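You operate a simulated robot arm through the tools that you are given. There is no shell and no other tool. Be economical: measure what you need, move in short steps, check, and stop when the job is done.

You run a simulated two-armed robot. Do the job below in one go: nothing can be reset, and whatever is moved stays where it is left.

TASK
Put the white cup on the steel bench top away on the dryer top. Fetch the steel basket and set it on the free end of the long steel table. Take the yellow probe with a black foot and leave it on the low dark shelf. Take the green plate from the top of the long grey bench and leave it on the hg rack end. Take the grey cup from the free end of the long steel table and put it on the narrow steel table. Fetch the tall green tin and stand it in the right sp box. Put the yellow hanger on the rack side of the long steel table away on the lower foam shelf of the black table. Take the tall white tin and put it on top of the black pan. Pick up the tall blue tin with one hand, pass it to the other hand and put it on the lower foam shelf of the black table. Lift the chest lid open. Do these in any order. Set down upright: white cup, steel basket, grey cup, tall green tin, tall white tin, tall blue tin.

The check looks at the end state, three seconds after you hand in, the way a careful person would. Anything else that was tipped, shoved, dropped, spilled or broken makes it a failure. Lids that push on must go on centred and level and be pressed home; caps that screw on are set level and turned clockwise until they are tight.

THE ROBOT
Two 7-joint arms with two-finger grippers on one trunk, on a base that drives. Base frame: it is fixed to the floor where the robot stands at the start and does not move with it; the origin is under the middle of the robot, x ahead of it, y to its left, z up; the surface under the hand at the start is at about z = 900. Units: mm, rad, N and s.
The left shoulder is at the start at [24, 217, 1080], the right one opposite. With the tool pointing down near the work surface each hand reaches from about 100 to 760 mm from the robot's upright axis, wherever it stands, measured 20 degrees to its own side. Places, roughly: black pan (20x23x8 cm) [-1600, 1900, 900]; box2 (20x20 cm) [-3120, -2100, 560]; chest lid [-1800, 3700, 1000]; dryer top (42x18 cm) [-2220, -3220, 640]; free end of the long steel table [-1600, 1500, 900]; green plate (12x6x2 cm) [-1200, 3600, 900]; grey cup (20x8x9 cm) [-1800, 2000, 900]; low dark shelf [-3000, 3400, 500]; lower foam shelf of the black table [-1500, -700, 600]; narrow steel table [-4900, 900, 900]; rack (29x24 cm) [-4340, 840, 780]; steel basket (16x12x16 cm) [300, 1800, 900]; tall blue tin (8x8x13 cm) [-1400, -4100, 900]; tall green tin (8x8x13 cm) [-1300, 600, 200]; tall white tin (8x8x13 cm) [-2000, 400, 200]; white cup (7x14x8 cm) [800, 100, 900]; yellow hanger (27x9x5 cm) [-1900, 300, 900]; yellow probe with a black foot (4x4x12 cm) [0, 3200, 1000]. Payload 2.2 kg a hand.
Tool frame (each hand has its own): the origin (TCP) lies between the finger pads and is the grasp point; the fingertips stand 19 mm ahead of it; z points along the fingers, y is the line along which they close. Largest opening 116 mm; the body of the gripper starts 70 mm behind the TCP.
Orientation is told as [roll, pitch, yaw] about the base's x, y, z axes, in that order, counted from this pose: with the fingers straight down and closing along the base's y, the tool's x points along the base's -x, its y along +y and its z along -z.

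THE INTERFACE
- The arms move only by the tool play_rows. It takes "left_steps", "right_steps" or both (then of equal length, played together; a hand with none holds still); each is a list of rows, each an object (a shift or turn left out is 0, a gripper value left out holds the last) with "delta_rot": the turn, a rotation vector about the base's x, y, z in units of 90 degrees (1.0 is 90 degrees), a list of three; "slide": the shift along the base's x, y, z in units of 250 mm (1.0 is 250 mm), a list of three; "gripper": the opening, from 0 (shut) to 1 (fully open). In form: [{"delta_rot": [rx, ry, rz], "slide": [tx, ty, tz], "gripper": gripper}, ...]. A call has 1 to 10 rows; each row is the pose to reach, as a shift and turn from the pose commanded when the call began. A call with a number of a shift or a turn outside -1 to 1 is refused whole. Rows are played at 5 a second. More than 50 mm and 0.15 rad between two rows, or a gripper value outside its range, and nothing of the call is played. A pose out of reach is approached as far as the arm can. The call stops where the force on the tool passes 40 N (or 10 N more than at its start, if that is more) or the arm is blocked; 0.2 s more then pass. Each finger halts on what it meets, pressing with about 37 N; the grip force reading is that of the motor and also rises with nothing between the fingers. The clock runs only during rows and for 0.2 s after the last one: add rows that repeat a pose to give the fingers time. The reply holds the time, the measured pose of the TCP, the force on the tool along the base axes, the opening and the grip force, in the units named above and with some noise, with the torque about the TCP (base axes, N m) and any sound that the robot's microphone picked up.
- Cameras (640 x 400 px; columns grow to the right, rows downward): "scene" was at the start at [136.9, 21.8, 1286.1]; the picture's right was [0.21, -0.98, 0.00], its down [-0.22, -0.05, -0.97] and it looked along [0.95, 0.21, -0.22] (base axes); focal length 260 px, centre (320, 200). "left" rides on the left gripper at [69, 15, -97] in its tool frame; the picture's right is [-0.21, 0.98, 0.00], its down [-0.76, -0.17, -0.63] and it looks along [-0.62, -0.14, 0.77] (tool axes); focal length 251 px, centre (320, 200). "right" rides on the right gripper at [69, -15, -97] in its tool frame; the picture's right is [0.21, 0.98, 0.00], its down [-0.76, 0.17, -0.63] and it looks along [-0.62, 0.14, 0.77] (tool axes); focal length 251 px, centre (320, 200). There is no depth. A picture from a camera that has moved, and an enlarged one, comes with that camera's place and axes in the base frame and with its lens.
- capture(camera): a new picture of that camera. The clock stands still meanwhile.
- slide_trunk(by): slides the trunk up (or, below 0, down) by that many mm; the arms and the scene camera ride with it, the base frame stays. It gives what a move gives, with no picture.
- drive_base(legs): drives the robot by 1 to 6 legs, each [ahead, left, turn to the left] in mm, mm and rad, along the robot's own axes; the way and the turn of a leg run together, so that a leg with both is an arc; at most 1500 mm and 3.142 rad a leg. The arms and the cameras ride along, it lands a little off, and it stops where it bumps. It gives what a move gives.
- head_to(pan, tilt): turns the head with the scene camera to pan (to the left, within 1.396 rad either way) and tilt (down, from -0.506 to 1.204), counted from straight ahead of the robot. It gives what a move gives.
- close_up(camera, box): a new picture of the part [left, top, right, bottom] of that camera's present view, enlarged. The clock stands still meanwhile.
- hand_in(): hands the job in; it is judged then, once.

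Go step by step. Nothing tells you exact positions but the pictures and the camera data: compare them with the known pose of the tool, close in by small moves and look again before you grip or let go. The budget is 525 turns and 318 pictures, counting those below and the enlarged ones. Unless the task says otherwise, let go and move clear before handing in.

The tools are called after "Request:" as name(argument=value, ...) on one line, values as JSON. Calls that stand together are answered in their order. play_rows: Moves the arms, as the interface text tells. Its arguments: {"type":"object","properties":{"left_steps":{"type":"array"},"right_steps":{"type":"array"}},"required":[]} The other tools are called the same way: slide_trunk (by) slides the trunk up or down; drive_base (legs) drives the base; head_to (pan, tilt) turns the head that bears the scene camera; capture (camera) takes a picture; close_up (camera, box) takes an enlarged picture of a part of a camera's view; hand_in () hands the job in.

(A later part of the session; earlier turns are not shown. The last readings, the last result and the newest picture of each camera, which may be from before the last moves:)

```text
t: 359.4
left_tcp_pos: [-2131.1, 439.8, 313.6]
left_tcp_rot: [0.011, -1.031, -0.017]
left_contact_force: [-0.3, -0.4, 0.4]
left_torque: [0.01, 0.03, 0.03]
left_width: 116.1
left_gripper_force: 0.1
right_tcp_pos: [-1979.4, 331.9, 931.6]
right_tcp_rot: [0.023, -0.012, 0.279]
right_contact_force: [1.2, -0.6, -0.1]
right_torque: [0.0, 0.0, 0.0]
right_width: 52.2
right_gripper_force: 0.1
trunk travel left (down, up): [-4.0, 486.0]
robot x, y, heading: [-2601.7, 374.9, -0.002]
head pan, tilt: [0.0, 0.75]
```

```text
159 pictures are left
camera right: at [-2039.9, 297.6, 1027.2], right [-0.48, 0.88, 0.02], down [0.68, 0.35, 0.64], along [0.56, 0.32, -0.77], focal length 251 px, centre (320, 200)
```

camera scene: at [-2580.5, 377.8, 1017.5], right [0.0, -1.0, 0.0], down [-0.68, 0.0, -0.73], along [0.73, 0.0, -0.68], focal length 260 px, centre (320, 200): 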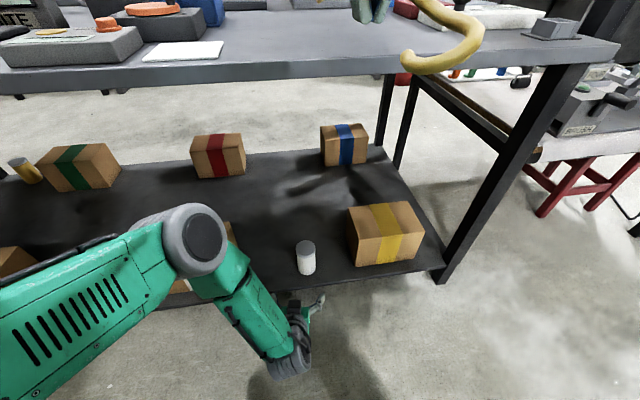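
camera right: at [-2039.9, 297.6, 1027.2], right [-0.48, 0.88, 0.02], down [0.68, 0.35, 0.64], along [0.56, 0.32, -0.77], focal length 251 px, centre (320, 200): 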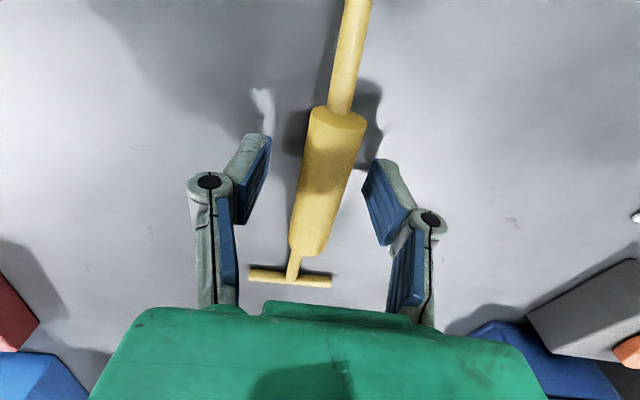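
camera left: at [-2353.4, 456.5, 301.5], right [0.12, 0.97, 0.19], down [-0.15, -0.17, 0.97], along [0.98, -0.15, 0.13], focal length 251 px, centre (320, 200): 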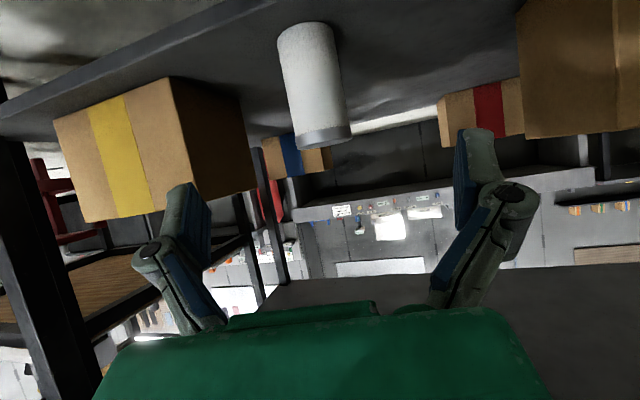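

Request:
play_rows(right_steps=[{"slide": [0, 0, 0.04]}, {"slide": [0, 0, 0.06]}, {"slide": [0, 0, 0.06], "gripper": 0}, {"slide": [0, 0, 0.06], "gripper": 0}, {"slide": [0, 0, 0.06], "gripper": 0}])

```text
t: 360.6
left_tcp_pos: [-2131.5, 438.4, 312.6]
left_tcp_rot: [0.01, -1.032, -0.019]
left_contact_force: [0.2, -0.3, 1.6]
left_torque: [0.01, -0.04, 0.04]
left_width: 116.2
left_gripper_force: 0.1
right_tcp_pos: [-1984.5, 331.3, 943.0]
right_tcp_rot: [0.021, -0.008, 0.28]
right_contact_force: [0.1, -0.1, -0.9]
right_torque: [0.0, -0.05, 0.01]
right_width: 22.5
right_gripper_force: 36.7
right hand out of reach, approached as far as the arm can: row 1, 2, 3, 4, 5
trunk travel left (down, up): [-4.0, 486.0]
robot x, y, heading: [-2603.7, 380.4, 0.002]
head pan, tilt: [0.0, 0.75]
```

Request:
play_rows(right_steps=[{"gripper": 0.4}, {"gripper": 0.4, "slide": [0, 0, 0.02]}, {"slide": [0, 0, 0.036]}, {"slide": [0, 0, 0.036], "gripper": 0}, {"slide": [0, 0, 0.036], "gripper": 0}, {"slide": [0, 0, 0.036], "gripper": 0}])

```text
t: 362.0
left_tcp_pos: [-2131.1, 439.6, 312.4]
left_tcp_rot: [0.011, -1.032, -0.018]
left_contact_force: [-0.4, 0.4, 0.3]
left_torque: [0.01, 0.01, -0.02]
left_width: 116.1
left_gripper_force: 0.0
right_tcp_pos: [-1987.4, 331.1, 953.8]
right_tcp_rot: [0.022, -0.012, 0.279]
right_contact_force: [1.4, 0.5, 4.2]
right_torque: [0.03, -0.05, 0.13]
right_width: 22.4
right_gripper_force: 36.9
trunk travel left (down, up): [-4.0, 486.0]
robot x, y, heading: [-2603.8, 376.9, -0.001]
head pan, tilt: [0.0, 0.75]
```

Request:
play_rows(right_steps=[{"gripper": 0.4}, {"gripper": 0.4, "slide": [0, 0, -0.02]}, {"slide": [0, 0, -0.03]}, {"slide": [0, 0, -0.03], "gripper": 0}, {"slide": [0, 0, -0.03], "gripper": 0}, {"slide": [0, 0, -0.03], "gripper": 0}, {"slide": [0, 0, 0.1]}, {"slide": [0, 0, 0.25]}, {"slide": [0, 0, 0.4]}])

Request:
capture(camera="right")

```text
t: 364.0
left_tcp_pos: [-2130.7, 439.5, 313.5]
left_tcp_rot: [0.01, -1.032, -0.02]
left_contact_force: [0.1, -0.3, 1.6]
left_torque: [-0.02, -0.04, 0.01]
left_width: 115.8
left_gripper_force: 0.1
right_tcp_pos: [-2020.9, 311.2, 1017.9]
right_tcp_rot: [0.023, -0.013, 0.279]
right_contact_force: [-0.2, 0.7, -0.8]
right_torque: [-0.02, -0.07, 0.03]
right_width: 22.4
right_gripper_force: 37.0
right hand out of reach, approached as far as the arm can: row 7, 8, 9
trunk travel left (down, up): [-4.0, 486.0]
robot x, y, heading: [-2602.4, 377.5, -0.003]
head pan, tilt: [0.0, 0.75]
```

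```text
158 pictures are left
camera right: at [-2081.3, 276.2, 1114.5], right [-0.48, 0.88, 0.02], down [0.68, 0.35, 0.65], along [0.56, 0.32, -0.76], focal length 251 px, centre (320, 200)
```

right: 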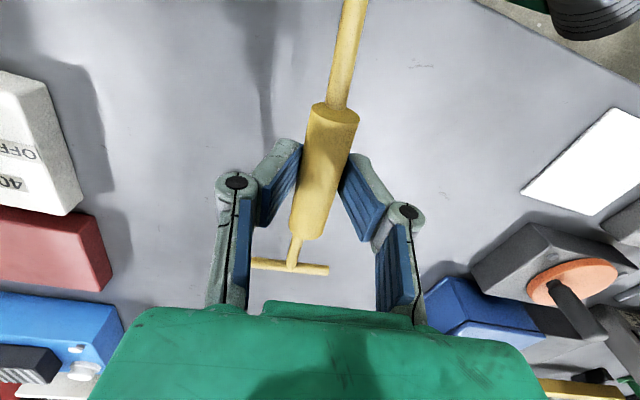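

A proper pinch now (22.4 mm). Back to the white tin with the left hand.

Request:
capture(camera="left")

Request:
close_up(camera="scene", box=[220, 220, 420, 360])

```text
157 pictures are left
camera left: at [-2249.2, 455.9, 303.7], right [0.12, 0.97, 0.19], down [-0.16, -0.17, 0.97], along [0.98, -0.15, 0.13], focal length 251 px, centre (320, 200)
```

left: 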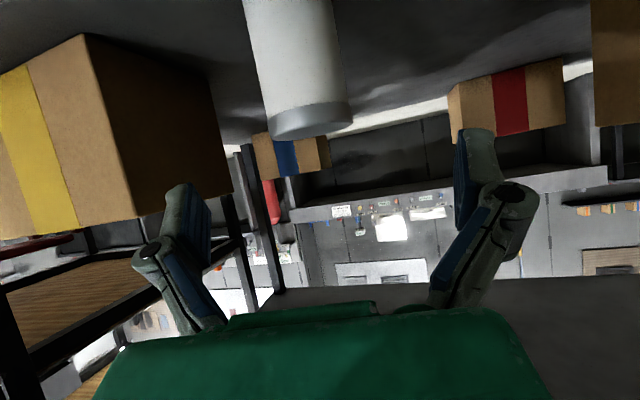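

```text
2.86 times, centred on (320, 290) of scene
camera zoom: at [-2475.6, 377.3, 1017.7], right [0.0, -1.0, 0.0], down [-0.68, 0.0, -0.73], along [0.73, 0.0, -0.68], focal length 741 px, centre (320, -57)
```

zoom: 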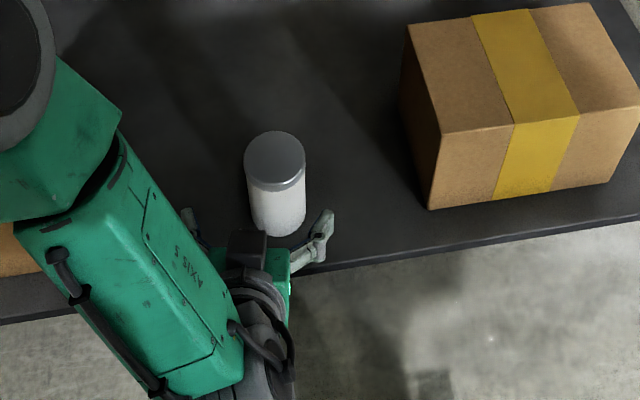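

The tin's axis is at [-2025, 427], top z 265. I lower the hand, advance and close.

Request:
play_rows(left_steps=[{"slide": [0, -0.03, -0.16]}, {"slide": [0, -0.05, -0.32]}, {"slide": [0.1, -0.05, -0.32]}, {"slide": [0.2, -0.05, -0.32]}, {"slide": [0.2, -0.05, -0.32]}])

Request:
capture(camera="left")

```text
t: 365.2
left_tcp_pos: [-2079.5, 425.3, 232.4]
left_tcp_rot: [0.012, -1.031, -0.019]
left_contact_force: [-0.1, -0.8, 0.2]
left_torque: [-0.01, 0.02, -0.01]
left_width: 115.9
left_gripper_force: 0.1
right_tcp_pos: [-2017.8, 311.3, 1016.8]
right_tcp_rot: [0.022, -0.013, 0.28]
right_contact_force: [0.6, -0.2, -0.3]
right_torque: [-0.03, -0.06, -0.01]
right_width: 22.4
right_gripper_force: 36.9
trunk travel left (down, up): [-4.0, 486.0]
robot x, y, heading: [-2604.1, 377.4, 0.001]
head pan, tilt: [0.0, 0.75]
```

```text
155 pictures are left
camera left: at [-2197.8, 443.0, 222.5], right [0.12, 0.97, 0.19], down [-0.16, -0.17, 0.97], along [0.98, -0.15, 0.13], focal length 251 px, centre (320, 200)
```

left: 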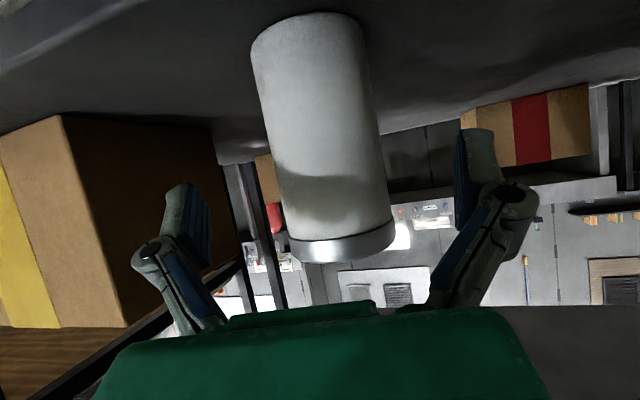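

Request:
play_rows(left_steps=[{"slide": [0.11, 0.004, 0]}, {"slide": [0.216, 0.006, 0]}, {"slide": [0.216, 0.006, 0]}, {"slide": [0.216, 0.006, 0], "gripper": 0}, {"slide": [0.216, 0.006, 0], "gripper": 0}, {"slide": [0.216, 0.006, 0], "gripper": 0}, {"slide": [0.216, 0.006, 0], "gripper": 0}, {"slide": [0.216, 0.006, 0.06]}, {"slide": [0.216, 0.006, 0.16]}, {"slide": [0.216, 0.006, 0.2]}])

Request:
capture(camera="left")

```text
t: 367.4
left_tcp_pos: [-2027.4, 427.8, 281.9]
left_tcp_rot: [0.01, -1.032, -0.02]
left_contact_force: [0.0, 0.0, -3.4]
left_torque: [0.04, -0.04, 0.05]
left_width: 67.9
left_gripper_force: 36.9
right_tcp_pos: [-2015.6, 311.8, 1016.9]
right_tcp_rot: [0.023, -0.014, 0.281]
right_contact_force: [-0.6, 0.3, -1.8]
right_torque: [-0.01, -0.04, 0.02]
right_width: 22.3
right_gripper_force: 36.9
trunk travel left (down, up): [-4.0, 486.0]
robot x, y, heading: [-2600.6, 373.5, -0.002]
head pan, tilt: [0.0, 0.75]
```

```text
154 pictures are left
camera left: at [-2144.8, 444.7, 272.3], right [0.12, 0.97, 0.19], down [-0.16, -0.17, 0.97], along [0.98, -0.15, 0.13], focal length 251 px, centre (320, 200)
```

left: 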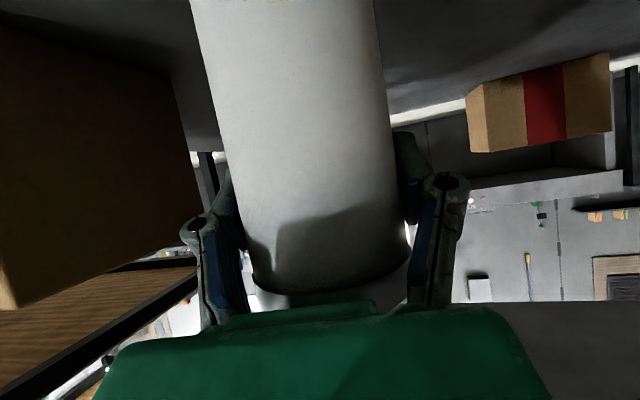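

The white tin is held too (68 mm). I back out from the table, raise up and look at the foam shelf from the west for a place for the hanger.

Request:
drive_base(legs=[[-330, 0, 0]])

Request:
slide_trunk(by=200)

Request:
play_rows(left_steps=[{"slide": [0, 0.05, 0.18]}, {"slide": [0, 0.1, 0.36]}, {"slide": [0, 0.15, 0.54]}, {"slide": [0, 0.2, 0.72]}, {"slide": [0, 0.25, 0.88]}, {"slide": [0, 0.3, 1]}], right_steps=[{"slide": [-0.1, 0, 0]}, {"slide": [-0.2, 0, 0]}, {"slide": [-0.3, 0, 0]}, {"slide": [-0.4, 0, 0]}, {"slide": [-0.5, 0, 0]}, {"slide": [-0.5, 0, 0]}])

Request:
drive_base(legs=[[0, -850, 0]])

Request:
head_to(pan=0.1, tilt=0.4)

Request:
capture(camera="scene")

```text
t: 369.6
left_tcp_pos: [-2352.2, 429.3, 282.1]
left_tcp_rot: [0.009, -1.032, -0.017]
left_contact_force: [-0.5, 0.3, -3.9]
left_torque: [-0.05, -0.04, -0.01]
left_width: 67.7
left_gripper_force: 36.9
right_tcp_pos: [-2343.2, 311.0, 1017.0]
right_tcp_rot: [0.023, -0.014, 0.28]
right_contact_force: [0.4, 0.1, -0.5]
right_torque: [-0.01, -0.04, -0.04]
right_width: 22.5
right_gripper_force: 36.8
trunk travel left (down, up): [-4.0, 486.0]
robot x, y, heading: [-2926.2, 373.8, 0.004]
head pan, tilt: [0.0, 0.75]
```

```text
t: 371.7
left_tcp_pos: [-2352.9, 428.6, 483.5]
left_tcp_rot: [0.01, -1.036, -0.017]
left_contact_force: [0.5, 0.0, -3.8]
left_torque: [0.0, -0.05, 0.02]
left_width: 67.9
left_gripper_force: 37.1
right_tcp_pos: [-2342.6, 312.5, 1221.4]
right_tcp_rot: [0.024, -0.017, 0.282]
right_contact_force: [0.2, 0.0, -0.2]
right_torque: [-0.02, -0.02, -0.02]
right_width: 22.4
right_gripper_force: 36.9
trunk travel left (down, up): [-204.0, 286.0]
robot x, y, heading: [-2926.4, 376.9, 0.005]
head pan, tilt: [0.0, 0.75]
```

```text
t: 373.1
left_tcp_pos: [-2352.7, 504.5, 732.2]
left_tcp_rot: [0.009, -1.035, -0.016]
left_contact_force: [0.1, 0.4, -2.5]
left_torque: [0.03, -0.07, 0.0]
left_width: 67.6
left_gripper_force: 36.7
right_tcp_pos: [-2471.8, 313.8, 1219.3]
right_tcp_rot: [0.02, -0.016, 0.28]
right_contact_force: [0.2, -0.2, -1.3]
right_torque: [0.0, 0.03, 0.02]
right_width: 22.6
right_gripper_force: 36.5
trunk travel left (down, up): [-204.0, 286.0]
robot x, y, heading: [-2928.8, 377.6, 0.003]
head pan, tilt: [0.0, 0.75]
```

```text
t: 377.6
left_tcp_pos: [-2349.1, -336.9, 732.1]
left_tcp_rot: [-0.001, -1.036, -0.005]
left_contact_force: [0.1, 1.0, -3.9]
left_torque: [-0.01, -0.02, 0.0]
left_width: 67.7
left_gripper_force: 37.3
right_tcp_pos: [-2466.9, -525.3, 1219.3]
right_tcp_rot: [0.016, -0.014, 0.284]
right_contact_force: [-1.2, 0.6, -0.4]
right_torque: [-0.08, -0.01, -0.03]
right_width: 22.3
right_gripper_force: 37.3
trunk travel left (down, up): [-204.0, 286.0]
robot x, y, heading: [-2926.3, -469.7, 0.005]
head pan, tilt: [0.0, 0.75]
```

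```text
t: 378.5
left_tcp_pos: [-2351.5, -336.5, 735.0]
left_tcp_rot: [0.005, -1.037, -0.009]
left_contact_force: [-0.1, -0.2, -2.7]
left_torque: [-0.02, -0.03, -0.03]
left_width: 67.9
left_gripper_force: 37.6
right_tcp_pos: [-2471.5, -527.0, 1222.0]
right_tcp_rot: [0.018, -0.018, 0.285]
right_contact_force: [0.0, -0.4, -0.5]
right_torque: [-0.04, -0.05, 0.0]
right_width: 22.3
right_gripper_force: 36.5
trunk travel left (down, up): [-204.0, 286.0]
robot x, y, heading: [-2922.1, -466.0, 0.003]
head pan, tilt: [0.099, 0.4]
```

```text
153 pictures are left
camera scene: at [-2786.1, -454.2, 1248.2], right [0.1, -0.99, 0.0], down [-0.39, -0.04, -0.92], along [0.91, 0.1, -0.39], focal length 260 px, centre (320, 200)
```

scene: 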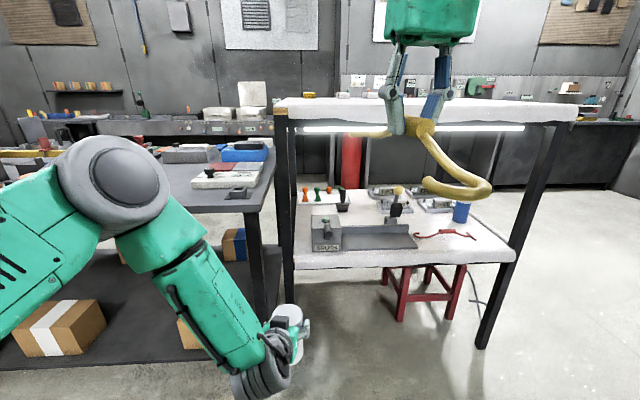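

Request:
close_up(camera="scene", box=[270, 160, 530, 280])

```text
2.46 times, centred on (400, 220) of scene
camera zoom: at [-2786.1, -454.2, 1248.2], right [0.1, -0.99, 0.0], down [-0.39, -0.04, -0.92], along [0.91, 0.1, -0.39], focal length 639 px, centre (123, 151)
```

zoom: 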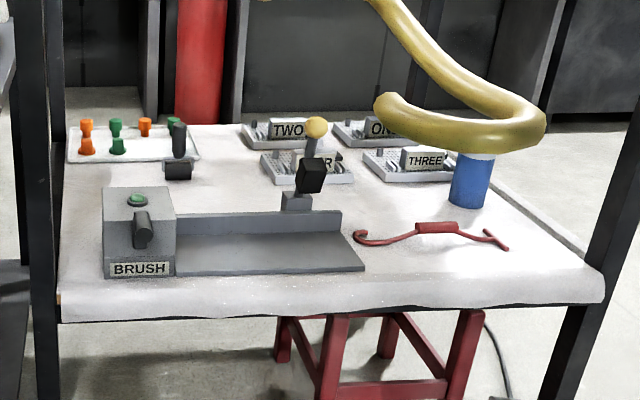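

The best plan is to deliver the white tin first. I drive north along the west side to the free end of the long table, where the black pan is.

Request:
drive_base(legs=[[0, 1500, 0], [0, 1400, 0]])

Request:
head_to(pan=-0.3, tilt=0.35)

Request:
capture(camera="scene")

Request:
head_to(pan=0.9, tilt=0.35)

Request:
capture(camera="scene")

```text
t: 392.5
left_tcp_pos: [-2419.2, 2575.8, 735.7]
left_tcp_rot: [0.013, -1.038, 0.008]
left_contact_force: [0.2, -0.7, -3.5]
left_torque: [0.03, -0.03, 0.02]
left_width: 67.5
left_gripper_force: 36.7
right_tcp_pos: [-2534.0, 2380.3, 1221.2]
right_tcp_rot: [0.024, -0.02, 0.309]
right_contact_force: [-0.5, 0.3, -0.8]
right_torque: [-0.01, -0.02, 0.02]
right_width: 22.5
right_gripper_force: 37.1
trunk travel left (down, up): [-204.0, 286.0]
robot x, y, heading: [-2983.2, 2439.8, 0.031]
head pan, tilt: [0.099, 0.4]
```

```text
t: 393.4
left_tcp_pos: [-2422.7, 2577.9, 736.9]
left_tcp_rot: [0.009, -1.04, 0.013]
left_contact_force: [0.6, -0.8, -3.2]
left_torque: [0.0, -0.06, 0.04]
left_width: 67.7
left_gripper_force: 37.1
right_tcp_pos: [-2538.3, 2383.4, 1222.3]
right_tcp_rot: [0.02, -0.022, 0.309]
right_contact_force: [-0.7, 0.2, -1.7]
right_torque: [0.03, -0.01, 0.01]
right_width: 22.5
right_gripper_force: 37.3
trunk travel left (down, up): [-204.0, 286.0]
robot x, y, heading: [-2991.6, 2432.5, 0.031]
head pan, tilt: [-0.3, 0.351]
```

```text
151 pictures are left
camera scene: at [-2852.8, 2411.6, 1252.9], right [-0.27, -0.96, 0.0], down [-0.34, 0.09, -0.94], along [0.9, -0.25, -0.35], focal length 260 px, centre (320, 200)
```

scene: 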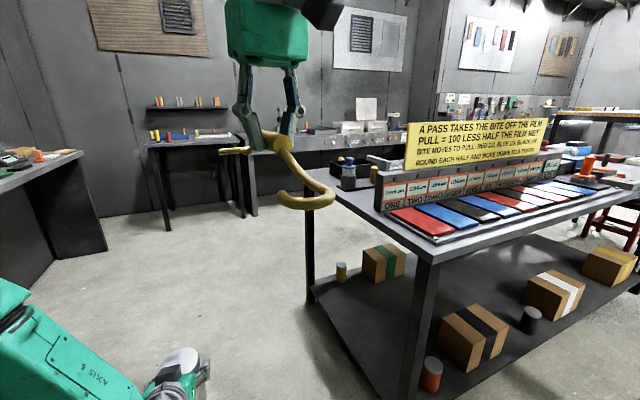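

```text
t: 394.8
left_tcp_pos: [-2422.0, 2579.2, 737.5]
left_tcp_rot: [0.009, -1.041, 0.013]
left_contact_force: [-0.3, 0.3, -2.7]
left_torque: [0.01, -0.01, 0.02]
left_width: 67.8
left_gripper_force: 36.9
right_tcp_pos: [-2539.2, 2384.4, 1221.8]
right_tcp_rot: [0.02, -0.023, 0.308]
right_contact_force: [-0.4, 0.4, 0.6]
right_torque: [-0.01, 0.01, 0.0]
right_width: 22.5
right_gripper_force: 36.6
trunk travel left (down, up): [-204.0, 286.0]
robot x, y, heading: [-2989.3, 2435.2, 0.033]
head pan, tilt: [0.901, 0.351]
```

```text
150 pictures are left
camera scene: at [-2887.0, 2511.8, 1253.0], right [0.8, -0.6, 0.0], down [-0.21, -0.28, -0.94], along [0.56, 0.75, -0.35], focal length 260 px, centre (320, 200)
```

scene: 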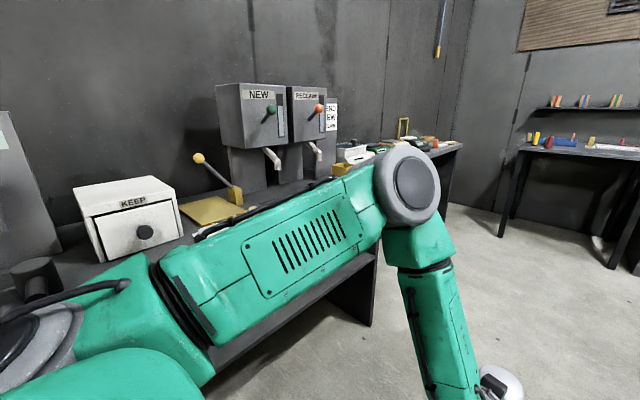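

The gap beside the pan is too narrow on this side; the pan is better reached from the east. I first deliver the hanger: back south to the west side of the black table, with the tin raised out of the way.

Request:
drive_base(legs=[[0, -1500, -0.033], [0, -1500, 0]])

Request:
play_rows(left_steps=[{"slide": [-0.05, 0, 0.17]}, {"slide": [-0.1, 0, 0.34]}, {"slide": [-0.15, 0.05, 0.51]}, {"slide": [-0.2, 0.1, 0.68]}, {"slide": [-0.25, 0.15, 0.84]}, {"slide": [-0.3, 0.2, 1]}], right_steps=[{"delta_rot": [0, 0, -0.09]}, {"delta_rot": [0, 0, -0.18]}, {"delta_rot": [0, 0, -0.27]}, {"delta_rot": [0, 0, -0.36]}, {"delta_rot": [0, 0, -0.45]}, {"delta_rot": [0, 0, -0.54]}])

Request:
play_rows(left_steps=[{"slide": [0, 0, 0.15]}, {"slide": [0, 0, 0.3]}, {"slide": [0, 0, 0.45]}, {"slide": [0, 0, 0.6]}], right_steps=[{"delta_rot": [0, 0, -0.07]}, {"delta_rot": [0, 0, -0.14]}, {"delta_rot": [0, 0, -0.21]}, {"delta_rot": [0, 0, -0.22]}])

```text
t: 409.3
left_tcp_pos: [-2409.0, -457.2, 737.9]
left_tcp_rot: [0.012, -1.042, -0.02]
left_contact_force: [-0.3, -0.5, -3.4]
left_torque: [0.01, -0.04, -0.03]
left_width: 67.6
left_gripper_force: 37.0
right_tcp_pos: [-2532.9, -649.7, 1221.0]
right_tcp_rot: [0.02, -0.023, 0.275]
right_contact_force: [0.3, -0.3, 0.1]
right_torque: [-0.04, -0.01, 0.03]
right_width: 22.4
right_gripper_force: 37.0
trunk travel left (down, up): [-204.0, 286.0]
robot x, y, heading: [-2984.4, -585.6, -0.003]
head pan, tilt: [0.901, 0.351]
```

```text
t: 410.7
left_tcp_pos: [-2490.1, -407.4, 989.9]
left_tcp_rot: [0.01, -1.045, -0.022]
left_contact_force: [-0.1, -0.8, -3.7]
left_torque: [0.01, -0.06, 0.0]
left_width: 67.4
left_gripper_force: 37.2
right_tcp_pos: [-2539.9, -647.2, 1225.1]
right_tcp_rot: [0.017, -0.029, -0.575]
right_contact_force: [-0.9, 0.3, -0.9]
right_torque: [-0.05, -0.03, -0.02]
right_width: 22.3
right_gripper_force: 37.3
trunk travel left (down, up): [-204.0, 286.0]
robot x, y, heading: [-2983.5, -583.7, -0.003]
head pan, tilt: [0.901, 0.351]
```

```text
t: 411.7
left_tcp_pos: [-2490.2, -407.6, 1140.4]
left_tcp_rot: [0.011, -1.046, -0.022]
left_contact_force: [0.3, -0.9, -3.2]
left_torque: [0.01, -0.06, 0.01]
left_width: 67.8
left_gripper_force: 36.9
right_tcp_pos: [-2539.0, -649.6, 1224.5]
right_tcp_rot: [0.02, -0.028, -0.921]
right_contact_force: [-0.3, 0.1, -0.1]
right_torque: [-0.02, -0.02, -0.01]
right_width: 22.6
right_gripper_force: 36.6
trunk travel left (down, up): [-204.0, 286.0]
robot x, y, heading: [-2976.9, -586.5, 0.0]
head pan, tilt: [0.901, 0.351]
```

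Request:
play_rows(left_steps=[{"slide": [0.02, 0, 0.15]}, {"slide": [0.04, 0, 0.3]}, {"slide": [0.06, 0, 0.45]}, {"slide": [0.08, 0, 0.6]}, {"slide": [0.1, 0, 0.75]}])

Request:
drive_base(legs=[[0, 0, -0.4], [480, 0, 0]])

Request:
head_to(pan=-0.1, tilt=0.6)

Request:
capture(camera="scene")

```text
t: 412.9
left_tcp_pos: [-2464.2, -409.6, 1327.2]
left_tcp_rot: [0.013, -1.044, -0.023]
left_contact_force: [0.1, -0.4, -4.0]
left_torque: [-0.04, -0.05, 0.02]
left_width: 67.9
left_gripper_force: 37.1
right_tcp_pos: [-2536.9, -649.6, 1224.1]
right_tcp_rot: [0.017, -0.026, -0.918]
right_contact_force: [0.5, 0.2, -1.3]
right_torque: [-0.02, 0.04, 0.02]
right_width: 22.4
right_gripper_force: 37.1
trunk travel left (down, up): [-204.0, 286.0]
robot x, y, heading: [-2983.2, -582.7, -0.003]
head pan, tilt: [0.901, 0.351]
```

```text
t: 416.9
left_tcp_pos: [-1994.4, -806.7, 1328.0]
left_tcp_rot: [0.006, -1.044, -0.415]
left_contact_force: [0.5, -0.8, -3.7]
left_torque: [0.0, -0.02, 0.0]
left_width: 67.5
left_gripper_force: 37.5
right_tcp_pos: [-2156.7, -1000.6, 1224.6]
right_tcp_rot: [0.015, -0.029, -1.315]
right_contact_force: [0.3, -0.6, -1.6]
right_torque: [0.02, 0.0, -0.01]
right_width: 22.1
right_gripper_force: 37.0
trunk travel left (down, up): [-204.0, 286.0]
robot x, y, heading: [-2543.6, -768.3, -0.402]
head pan, tilt: [0.901, 0.351]
```

```text
t: 418.2
left_tcp_pos: [-1997.6, -809.0, 1329.1]
left_tcp_rot: [0.013, -1.047, -0.421]
left_contact_force: [-0.3, 0.6, -3.4]
left_torque: [0.01, -0.03, 0.01]
left_width: 67.6
left_gripper_force: 36.3
right_tcp_pos: [-2160.5, -1004.0, 1223.7]
right_tcp_rot: [0.019, -0.027, -1.317]
right_contact_force: [0.4, 0.1, -0.7]
right_torque: [0.04, 0.0, 0.01]
right_width: 22.5
right_gripper_force: 37.2
trunk travel left (down, up): [-204.0, 286.0]
robot x, y, heading: [-2541.1, -770.3, -0.403]
head pan, tilt: [-0.099, 0.6]
```

```text
149 pictures are left
camera scene: at [-2422.7, -826.6, 1230.3], right [-0.48, -0.88, 0.0], down [-0.5, 0.27, -0.82], along [0.72, -0.4, -0.57], focal length 260 px, centre (320, 200)
```

scene: 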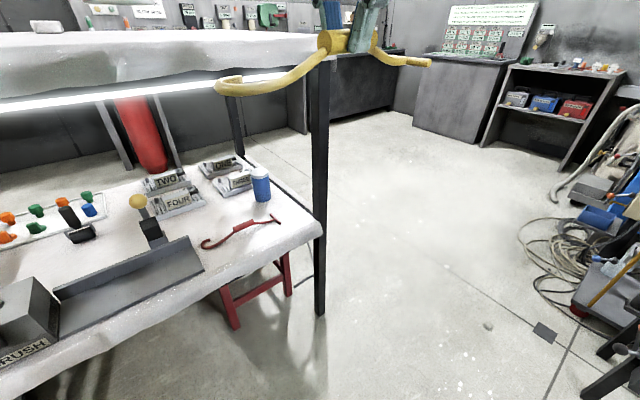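

Clear view: the free strip between the red tool and the west edge, centre about [-1775, -930], fits the hanger lengthwise. I position the robot and lower the right hand outside the edge.

Request:
play_rows(left_steps=[{"slide": [-0.1, 0.04, 0.05]}, {"slide": [-0.2, 0.08, 0.1]}, {"slide": [-0.3, 0.12, 0.1]}])

Request:
drive_base(legs=[[60, 208, 0]])

Request:
slide_trunk(by=-110)

Request:
play_rows(right_steps=[{"slide": [0, 0, -0.18]}, {"slide": [0, 0, -0.36]}, {"slide": [0, 0, -0.54]}, {"slide": [0, 0, -0.72]}, {"slide": [0, 0, -0.88]}, {"slide": [0, 0, -1]}])

Request:
capture(camera="scene")

```text
t: 419.0
left_tcp_pos: [-2073.5, -777.7, 1353.1]
left_tcp_rot: [0.01, -1.049, -0.419]
left_contact_force: [-0.6, 0.2, -3.5]
left_torque: [0.01, -0.05, 0.01]
left_width: 67.5
left_gripper_force: 37.3
right_tcp_pos: [-2160.4, -1001.8, 1225.6]
right_tcp_rot: [0.02, -0.029, -1.316]
right_contact_force: [0.1, -0.3, -1.1]
right_torque: [0.0, -0.03, 0.0]
right_width: 22.4
right_gripper_force: 37.2
trunk travel left (down, up): [-204.0, 286.0]
robot x, y, heading: [-2540.4, -770.2, -0.399]
head pan, tilt: [-0.099, 0.6]
```

```text
t: 420.7
left_tcp_pos: [-1934.4, -605.5, 1353.0]
left_tcp_rot: [0.006, -1.049, -0.413]
left_contact_force: [0.6, -0.1, -3.8]
left_torque: [-0.01, -0.03, -0.05]
left_width: 67.6
left_gripper_force: 37.0
right_tcp_pos: [-2021.9, -830.6, 1224.3]
right_tcp_rot: [0.018, -0.028, -1.314]
right_contact_force: [0.5, -0.5, -1.2]
right_torque: [-0.04, 0.02, 0.01]
right_width: 22.3
right_gripper_force: 36.7
trunk travel left (down, up): [-204.0, 286.0]
robot x, y, heading: [-2404.1, -601.5, -0.401]
head pan, tilt: [-0.099, 0.6]
```

```text
t: 422.1
left_tcp_pos: [-1939.0, -608.9, 1245.6]
left_tcp_rot: [0.013, -1.05, -0.419]
left_contact_force: [0.0, 0.4, -3.8]
left_torque: [-0.02, -0.02, 0.01]
left_width: 67.8
left_gripper_force: 37.4
right_tcp_pos: [-2026.5, -834.7, 1116.3]
right_tcp_rot: [0.02, -0.028, -1.314]
right_contact_force: [0.7, 0.5, -0.7]
right_torque: [0.01, -0.03, 0.0]
right_width: 22.7
right_gripper_force: 36.8
trunk travel left (down, up): [-94.0, 396.0]
robot x, y, heading: [-2404.6, -599.7, -0.396]
head pan, tilt: [-0.099, 0.6]
```

```text
t: 423.5
left_tcp_pos: [-1937.4, -608.5, 1244.1]
left_tcp_rot: [0.012, -1.05, -0.419]
left_contact_force: [0.5, 0.7, -4.0]
left_torque: [0.01, -0.05, 0.02]
left_width: 67.5
left_gripper_force: 37.3
right_tcp_pos: [-2024.1, -833.3, 871.5]
right_tcp_rot: [0.035, -0.018, -1.316]
right_contact_force: [0.3, -0.4, -0.9]
right_torque: [0.0, 0.01, 0.01]
right_width: 22.4
right_gripper_force: 37.1
trunk travel left (down, up): [-94.0, 396.0]
robot x, y, heading: [-2406.5, -602.3, -0.401]
head pan, tilt: [-0.099, 0.6]
```

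```text
148 pictures are left
camera scene: at [-2285.8, -656.1, 1119.7], right [-0.47, -0.88, 0.0], down [-0.51, 0.27, -0.82], along [0.72, -0.38, -0.57], focal length 260 px, centre (320, 200)
```

scene: 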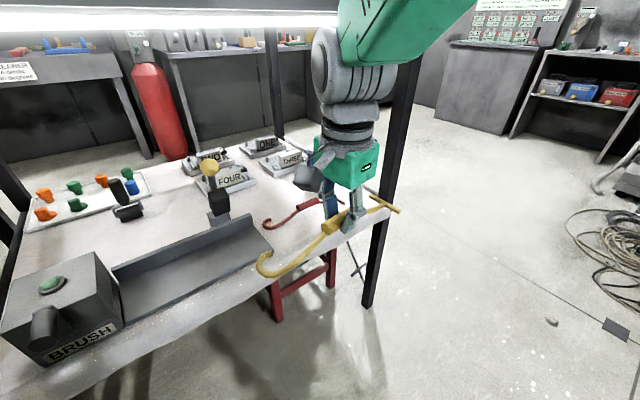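

Request:
play_rows(right_steps=[{"slide": [0, -0.1, -0.15]}, {"slide": [0, -0.2, -0.3]}, {"slide": [0, -0.3, -0.45]}, {"slide": [0, -0.4, -0.6]}, {"slide": [0, -0.44, -0.7]}, {"slide": [0, -0.44, -0.7]}])

Request:
play_rows(right_steps=[{"slide": [0.15, 0, 0]}, {"slide": [0.3, 0, 0]}, {"slide": [0.45, 0, 0]}, {"slide": [0.6, 0, 0]}, {"slide": [0.75, 0, 0]}, {"slide": [0.75, 0, 0]}])

Request:
capture(camera="scene")

Request:
capture(camera="right")

```text
t: 424.9
left_tcp_pos: [-1938.5, -609.3, 1245.7]
left_tcp_rot: [0.01, -1.048, -0.418]
left_contact_force: [-0.5, -0.1, -3.1]
left_torque: [-0.03, -0.03, 0.01]
left_width: 67.5
left_gripper_force: 37.5
right_tcp_pos: [-2026.1, -944.1, 688.9]
right_tcp_rot: [0.018, -0.027, -1.314]
right_contact_force: [0.9, -0.6, -0.2]
right_torque: [-0.03, 0.0, 0.02]
right_width: 22.3
right_gripper_force: 36.5
trunk travel left (down, up): [-94.0, 396.0]
robot x, y, heading: [-2406.2, -601.6, -0.4]
head pan, tilt: [-0.099, 0.6]
```

```text
t: 426.3
left_tcp_pos: [-1939.7, -607.8, 1245.3]
left_tcp_rot: [0.013, -1.048, -0.42]
left_contact_force: [-0.4, 0.5, -3.3]
left_torque: [0.0, -0.07, 0.03]
left_width: 67.4
left_gripper_force: 37.2
right_tcp_pos: [-1838.9, -944.0, 691.3]
right_tcp_rot: [0.021, -0.028, -1.315]
right_contact_force: [0.6, 0.6, 0.1]
right_torque: [-0.03, -0.02, 0.01]
right_width: 22.5
right_gripper_force: 37.3
trunk travel left (down, up): [-94.0, 396.0]
robot x, y, heading: [-2408.9, -604.5, -0.404]
head pan, tilt: [-0.099, 0.6]
```

```text
147 pictures are left
camera scene: at [-2285.8, -657.5, 1120.3], right [-0.48, -0.88, 0.0], down [-0.5, 0.27, -0.82], along [0.72, -0.39, -0.57], focal length 260 px, centre (320, 200)
```

scene: 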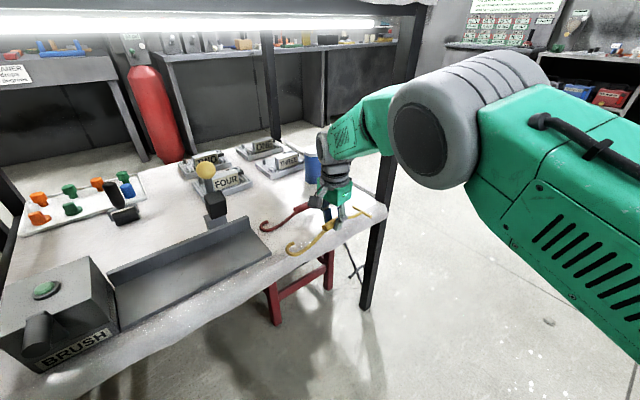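

```text
146 pictures are left
camera right: at [-1871.6, -878.0, 785.1], right [0.89, 0.46, 0.01], down [0.33, -0.68, 0.66], along [0.31, -0.58, -0.75], focal length 251 px, centre (320, 200)
```

right: 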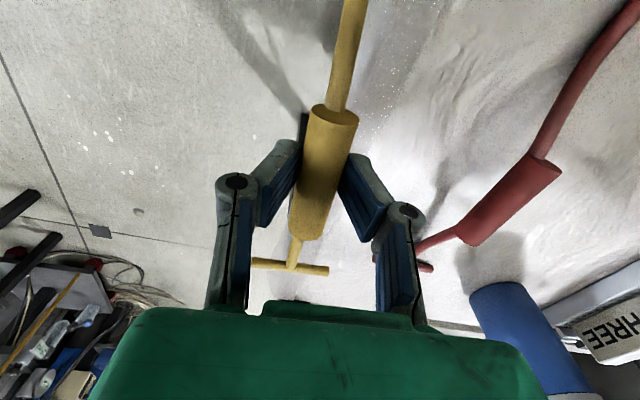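

Request:
play_rows(right_steps=[{"slide": [0.12, 0, 0]}, {"slide": [0.236, 0, 0]}, {"slide": [0.236, 0, -0.04]}, {"slide": [0.236, 0, -0.04]}])

Request:
capture(camera="right")

Request:
close_up(camera="scene", box=[230, 150, 400, 270])

```text
t: 427.3
left_tcp_pos: [-1938.9, -608.4, 1244.9]
left_tcp_rot: [0.012, -1.05, -0.419]
left_contact_force: [-0.2, -0.1, -3.5]
left_torque: [0.0, -0.05, 0.01]
left_width: 67.7
left_gripper_force: 36.7
right_tcp_pos: [-1793.8, -945.4, 680.2]
right_tcp_rot: [0.019, -0.029, -1.314]
right_contact_force: [-1.2, 0.4, -0.4]
right_torque: [0.01, -0.02, 0.04]
right_width: 22.2
right_gripper_force: 37.0
right hand out of reach, approached as far as the arm can: row 2, 3, 4
trunk travel left (down, up): [-94.0, 396.0]
robot x, y, heading: [-2404.2, -598.3, -0.4]
head pan, tilt: [-0.099, 0.6]
```

```text
145 pictures are left
camera right: at [-1827.5, -879.7, 774.7], right [0.89, 0.46, 0.01], down [0.34, -0.68, 0.66], along [0.31, -0.58, -0.75], focal length 251 px, centre (320, 200)
```

right: 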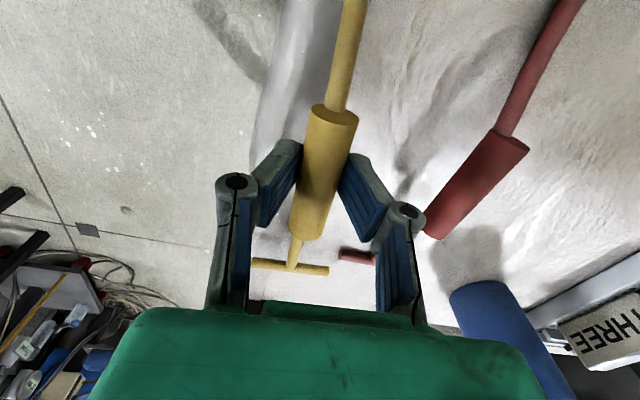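

```text
3.33 times, centred on (315, 210) of scene
camera zoom: at [-2285.2, -657.8, 1120.2], right [-0.48, -0.88, 0.0], down [-0.5, 0.27, -0.82], along [0.72, -0.39, -0.57], focal length 865 px, centre (337, 167)
```

zoom: 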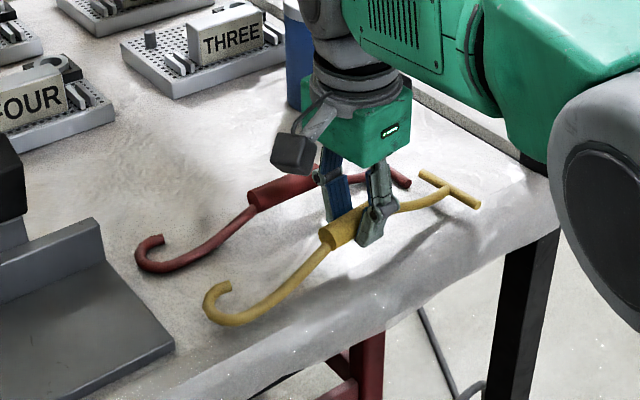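

The strip is tight but fits. I nudge 15 mm further in and lower.

Request:
drive_base(legs=[[18, 0, 0]])

Request:
play_rows(right_steps=[{"slide": [0, 0, -0.03]}, {"slide": [0, 0, -0.05]}, {"slide": [0, 0, -0.05]}])

Request:
close_up(camera="scene", box=[230, 150, 400, 270])

Request:
capture(camera="right")

```text
t: 428.1
left_tcp_pos: [-1921.1, -615.7, 1243.8]
left_tcp_rot: [0.013, -1.046, -0.421]
left_contact_force: [1.2, -0.5, -3.1]
left_torque: [-0.01, -0.05, -0.04]
left_width: 67.7
left_gripper_force: 36.8
right_tcp_pos: [-1778.6, -951.6, 679.5]
right_tcp_rot: [0.019, -0.027, -1.313]
right_contact_force: [-0.7, 0.2, -1.3]
right_torque: [-0.01, 0.01, 0.0]
right_width: 22.5
right_gripper_force: 36.9
trunk travel left (down, up): [-94.0, 396.0]
robot x, y, heading: [-2390.6, -610.6, -0.402]
head pan, tilt: [-0.099, 0.6]
```

```text
t: 428.9
left_tcp_pos: [-1925.6, -615.3, 1247.0]
left_tcp_rot: [0.013, -1.052, -0.42]
left_contact_force: [1.4, 0.2, -2.8]
left_torque: [-0.03, -0.02, 0.01]
left_width: 67.6
left_gripper_force: 37.2
right_tcp_pos: [-1776.8, -953.1, 668.4]
right_tcp_rot: [0.024, -0.029, -1.312]
right_contact_force: [0.2, 0.3, -0.6]
right_torque: [-0.01, 0.02, 0.04]
right_width: 22.5
right_gripper_force: 37.4
trunk travel left (down, up): [-94.0, 396.0]
robot x, y, heading: [-2389.9, -607.4, -0.402]
head pan, tilt: [-0.099, 0.6]
```

```text
3.33 times, centred on (315, 210) of scene
camera zoom: at [-2269.0, -664.6, 1120.2], right [-0.48, -0.88, 0.0], down [-0.5, 0.27, -0.82], along [0.72, -0.39, -0.57], focal length 865 px, centre (337, 167)
```

zoom: 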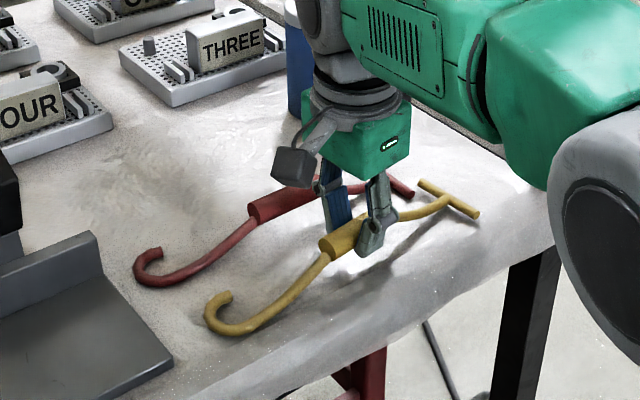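

```text
142 pictures are left
camera right: at [-1811.2, -886.7, 763.3], right [0.89, 0.46, 0.02], down [0.33, -0.68, 0.66], along [0.31, -0.58, -0.75], focal length 251 px, centre (320, 200)
```

right: 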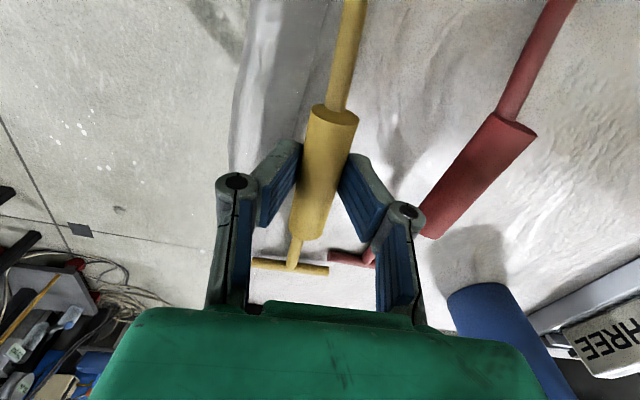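

Request:
play_rows(right_steps=[{"slide": [-0.008, 0, -0.016]}, {"slide": [-0.012, 0, -0.032]}, {"slide": [-0.012, 0, -0.032]}])

Request:
close_up(camera="scene", box=[270, 170, 370, 250])

```text
t: 429.7
left_tcp_pos: [-1927.6, -614.5, 1246.2]
left_tcp_rot: [0.014, -1.054, -0.421]
left_contact_force: [0.2, -1.0, -3.6]
left_torque: [-0.03, -0.02, -0.01]
left_width: 67.4
left_gripper_force: 37.0
right_tcp_pos: [-1780.4, -951.3, 666.3]
right_tcp_rot: [0.031, -0.035, -1.313]
right_contact_force: [9.1, -3.7, 21.9]
right_torque: [0.46, -0.06, -0.17]
right_width: 22.6
right_gripper_force: 36.9
trunk travel left (down, up): [-94.0, 396.0]
robot x, y, heading: [-2389.5, -612.1, -0.397]
head pan, tilt: [-0.099, 0.6]
```

```text
5.00 times, centred on (320, 210) of scene
camera zoom: at [-2271.0, -663.3, 1120.8], right [-0.48, -0.88, 0.0], down [-0.5, 0.27, -0.82], along [0.72, -0.4, -0.57], focal length 1298 px, centre (320, 150)
```

zoom: 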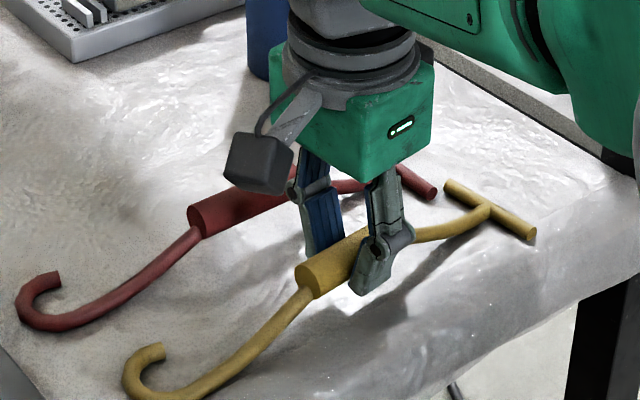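

Contact. I ease off, open a little and rise.

Request:
play_rows(right_steps=[{"slide": [0.004, 0, 0.016]}, {"slide": [0.004, 0, 0.016], "gripper": 0.25}, {"slide": [0.004, 0, 0.016], "gripper": 0.38}, {"slide": [0.004, 0, 0.016], "gripper": 0.42}, {"slide": [0.004, 0, 0.1]}, {"slide": [0.004, 0, 0.25]}, {"slide": [0, 0, 0.4]}])

Request:
close_up(camera="scene", box=[230, 150, 400, 270])

```text
t: 431.3
left_tcp_pos: [-1926.6, -615.9, 1245.9]
left_tcp_rot: [0.013, -1.053, -0.421]
left_contact_force: [0.2, 0.6, -4.4]
left_torque: [-0.02, -0.04, 0.02]
left_width: 67.5
left_gripper_force: 37.0
right_tcp_pos: [-1782.6, -952.0, 760.3]
right_tcp_rot: [0.019, -0.029, -1.314]
right_contact_force: [0.6, 1.1, -0.3]
right_torque: [0.0, 0.0, 0.0]
right_width: 48.5
right_gripper_force: 0.0
trunk travel left (down, up): [-94.0, 396.0]
robot x, y, heading: [-2389.4, -605.7, -0.4]
head pan, tilt: [-0.099, 0.6]
```

```text
3.33 times, centred on (315, 210) of scene
camera zoom: at [-2269.6, -664.1, 1120.3], right [-0.48, -0.88, 0.0], down [-0.5, 0.27, -0.82], along [0.72, -0.4, -0.57], focal length 865 px, centre (337, 167)
```

zoom: 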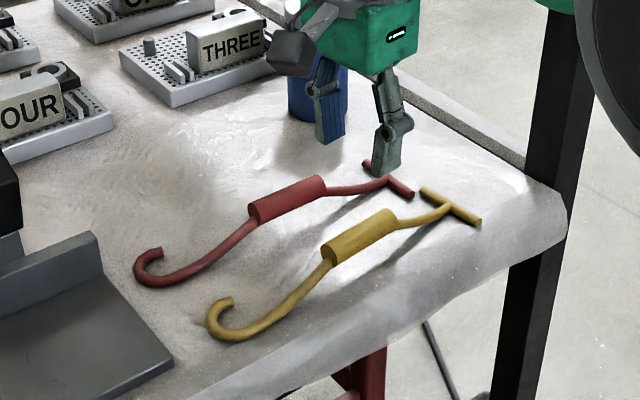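

The hanger lies well on the foam shelf. I withdraw the right hand and drive the long way round to the east side of the long table for the pan.

Request:
play_rows(right_steps=[{"slide": [-0.15, 0, 0.02]}, {"slide": [-0.32, 0, 0.05]}, {"slide": [-0.5, 0, 0.05]}, {"slide": [-0.68, 0, 0.05]}, {"slide": [-0.85, 0, 0.1]}, {"slide": [-0.95, 0.05, 0.25]}, {"slide": [-0.95, 0.1, 0.42]}, {"slide": [-0.95, 0.15, 0.6]}, {"slide": [-0.95, 0.2, 0.78]}, {"slide": [-0.95, 0.2, 0.95]}])

Request:
slide_trunk(by=110)

Request:
drive_base(legs=[[-250, 0, 0], [0, 0, -0.718], [1302, 0, 0], [0, 0, 0.793], [1002, 0, 0], [581, 248, 0]])

```text
t: 433.5
left_tcp_pos: [-1926.6, -615.3, 1248.4]
left_tcp_rot: [0.015, -1.05, -0.421]
left_contact_force: [0.0, -0.6, -3.7]
left_torque: [-0.02, -0.05, -0.01]
left_width: 67.4
left_gripper_force: 37.2
right_tcp_pos: [-2020.6, -900.9, 1000.2]
right_tcp_rot: [0.022, -0.028, -1.315]
right_contact_force: [0.0, -0.5, -0.1]
right_torque: [0.01, 0.01, 0.0]
right_width: 48.7
right_gripper_force: 0.1
trunk travel left (down, up): [-94.0, 396.0]
robot x, y, heading: [-2387.4, -606.1, -0.399]
head pan, tilt: [-0.099, 0.6]
```

```text
t: 434.9
left_tcp_pos: [-1927.2, -615.4, 1354.7]
left_tcp_rot: [0.014, -1.052, -0.421]
left_contact_force: [-0.2, -0.1, -2.9]
left_torque: [-0.02, -0.06, 0.02]
left_width: 67.4
left_gripper_force: 37.4
right_tcp_pos: [-2019.6, -901.9, 1110.1]
right_tcp_rot: [0.023, -0.027, -1.315]
right_contact_force: [0.7, 0.1, -0.4]
right_torque: [-0.01, 0.03, 0.01]
right_width: 49.0
right_gripper_force: 0.0
trunk travel left (down, up): [-204.0, 286.0]
robot x, y, heading: [-2388.8, -606.2, -0.398]
head pan, tilt: [-0.099, 0.6]
```

```text
t: 454.8
left_tcp_pos: [-6.2, -1930.8, 1355.7]
left_tcp_rot: [0.012, -1.05, -0.355]
left_contact_force: [0.3, 0.1, -3.3]
left_torque: [0.0, 0.01, -0.03]
left_width: 67.5
left_gripper_force: 37.1
right_tcp_pos: [-80.1, -2222.9, 1109.4]
right_tcp_rot: [0.024, -0.03, -1.25]
right_contact_force: [0.4, -0.4, 0.7]
right_torque: [-0.01, -0.01, 0.0]
right_width: 48.5
right_gripper_force: 0.0
trunk travel left (down, up): [-204.0, 286.0]
robot x, y, heading: [-464.7, -1954.7, -0.336]
head pan, tilt: [-0.099, 0.6]
```

Request:
drive_base(legs=[[0, 0, 1.907], [1500, 0, 0], [1500, 0, 0], [750, 0, 0], [0, 0, 1.571]])

Request:
head_to(pan=0.0, tilt=0.4)

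Request:
capture(camera="scene")

```text
t: 481.3
left_tcp_pos: [-855.9, 1645.5, 1356.3]
left_tcp_rot: [0.018, -1.053, 3.092]
left_contact_force: [-0.2, 0.7, -3.6]
left_torque: [-0.01, -0.01, 0.0]
left_width: 67.6
left_gripper_force: 37.4
right_tcp_pos: [-874.3, 1945.6, 1109.8]
right_tcp_rot: [0.025, -0.027, 2.202]
right_contact_force: [0.1, 0.6, 0.6]
right_torque: [0.0, 0.03, 0.03]
right_width: 48.5
right_gripper_force: 0.1
trunk travel left (down, up): [-204.0, 286.0]
robot x, y, heading: [-421.4, 1806.9, 3.119]
head pan, tilt: [-0.099, 0.6]
```

```text
t: 482.0
left_tcp_pos: [-854.0, 1646.7, 1357.2]
left_tcp_rot: [0.02, -1.055, 3.094]
left_contact_force: [-0.6, -0.1, -3.3]
left_torque: [-0.01, 0.02, -0.02]
left_width: 67.0
left_gripper_force: 37.1
right_tcp_pos: [-870.4, 1946.5, 1110.7]
right_tcp_rot: [0.026, -0.028, 2.202]
right_contact_force: [-1.1, -0.2, -1.0]
right_torque: [0.0, -0.03, -0.01]
right_width: 48.8
right_gripper_force: 0.1
trunk travel left (down, up): [-204.0, 286.0]
robot x, y, heading: [-425.6, 1806.0, 3.116]
head pan, tilt: [0.0, 0.4]
```

```text
139 pictures are left
camera scene: at [-555.6, 1808.0, 1248.5], right [0.02, 1.0, 0.0], down [0.39, -0.01, -0.92], along [-0.92, 0.02, -0.39], focal length 260 px, centre (320, 200)
```

scene: 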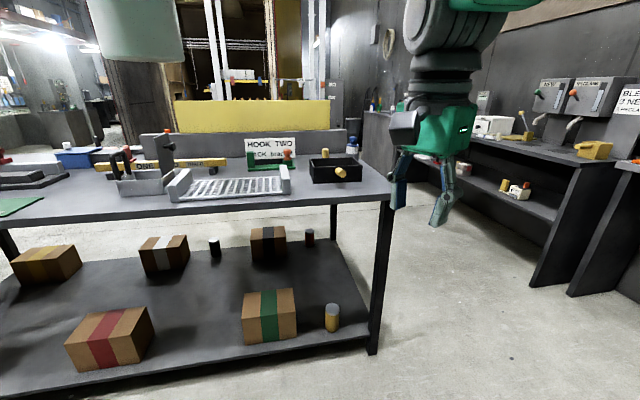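

Request:
close_up(camera="scene", box=[240, 125, 400, 225])

```text
4.00 times, centred on (320, 175) of scene
camera zoom: at [-555.6, 1808.0, 1248.5], right [0.02, 1.0, 0.0], down [0.39, -0.01, -0.92], along [-0.92, 0.02, -0.39], focal length 1038 px, centre (320, 300)
```

zoom: 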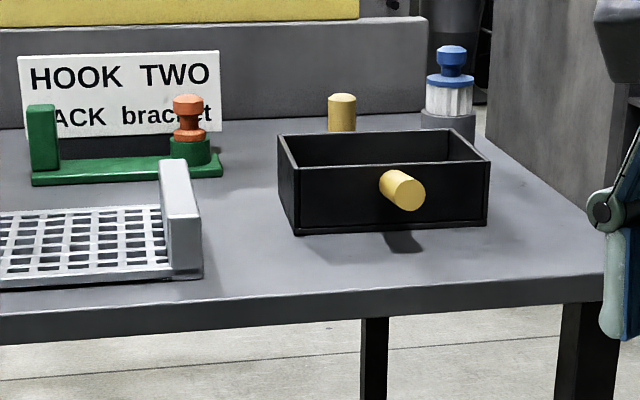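

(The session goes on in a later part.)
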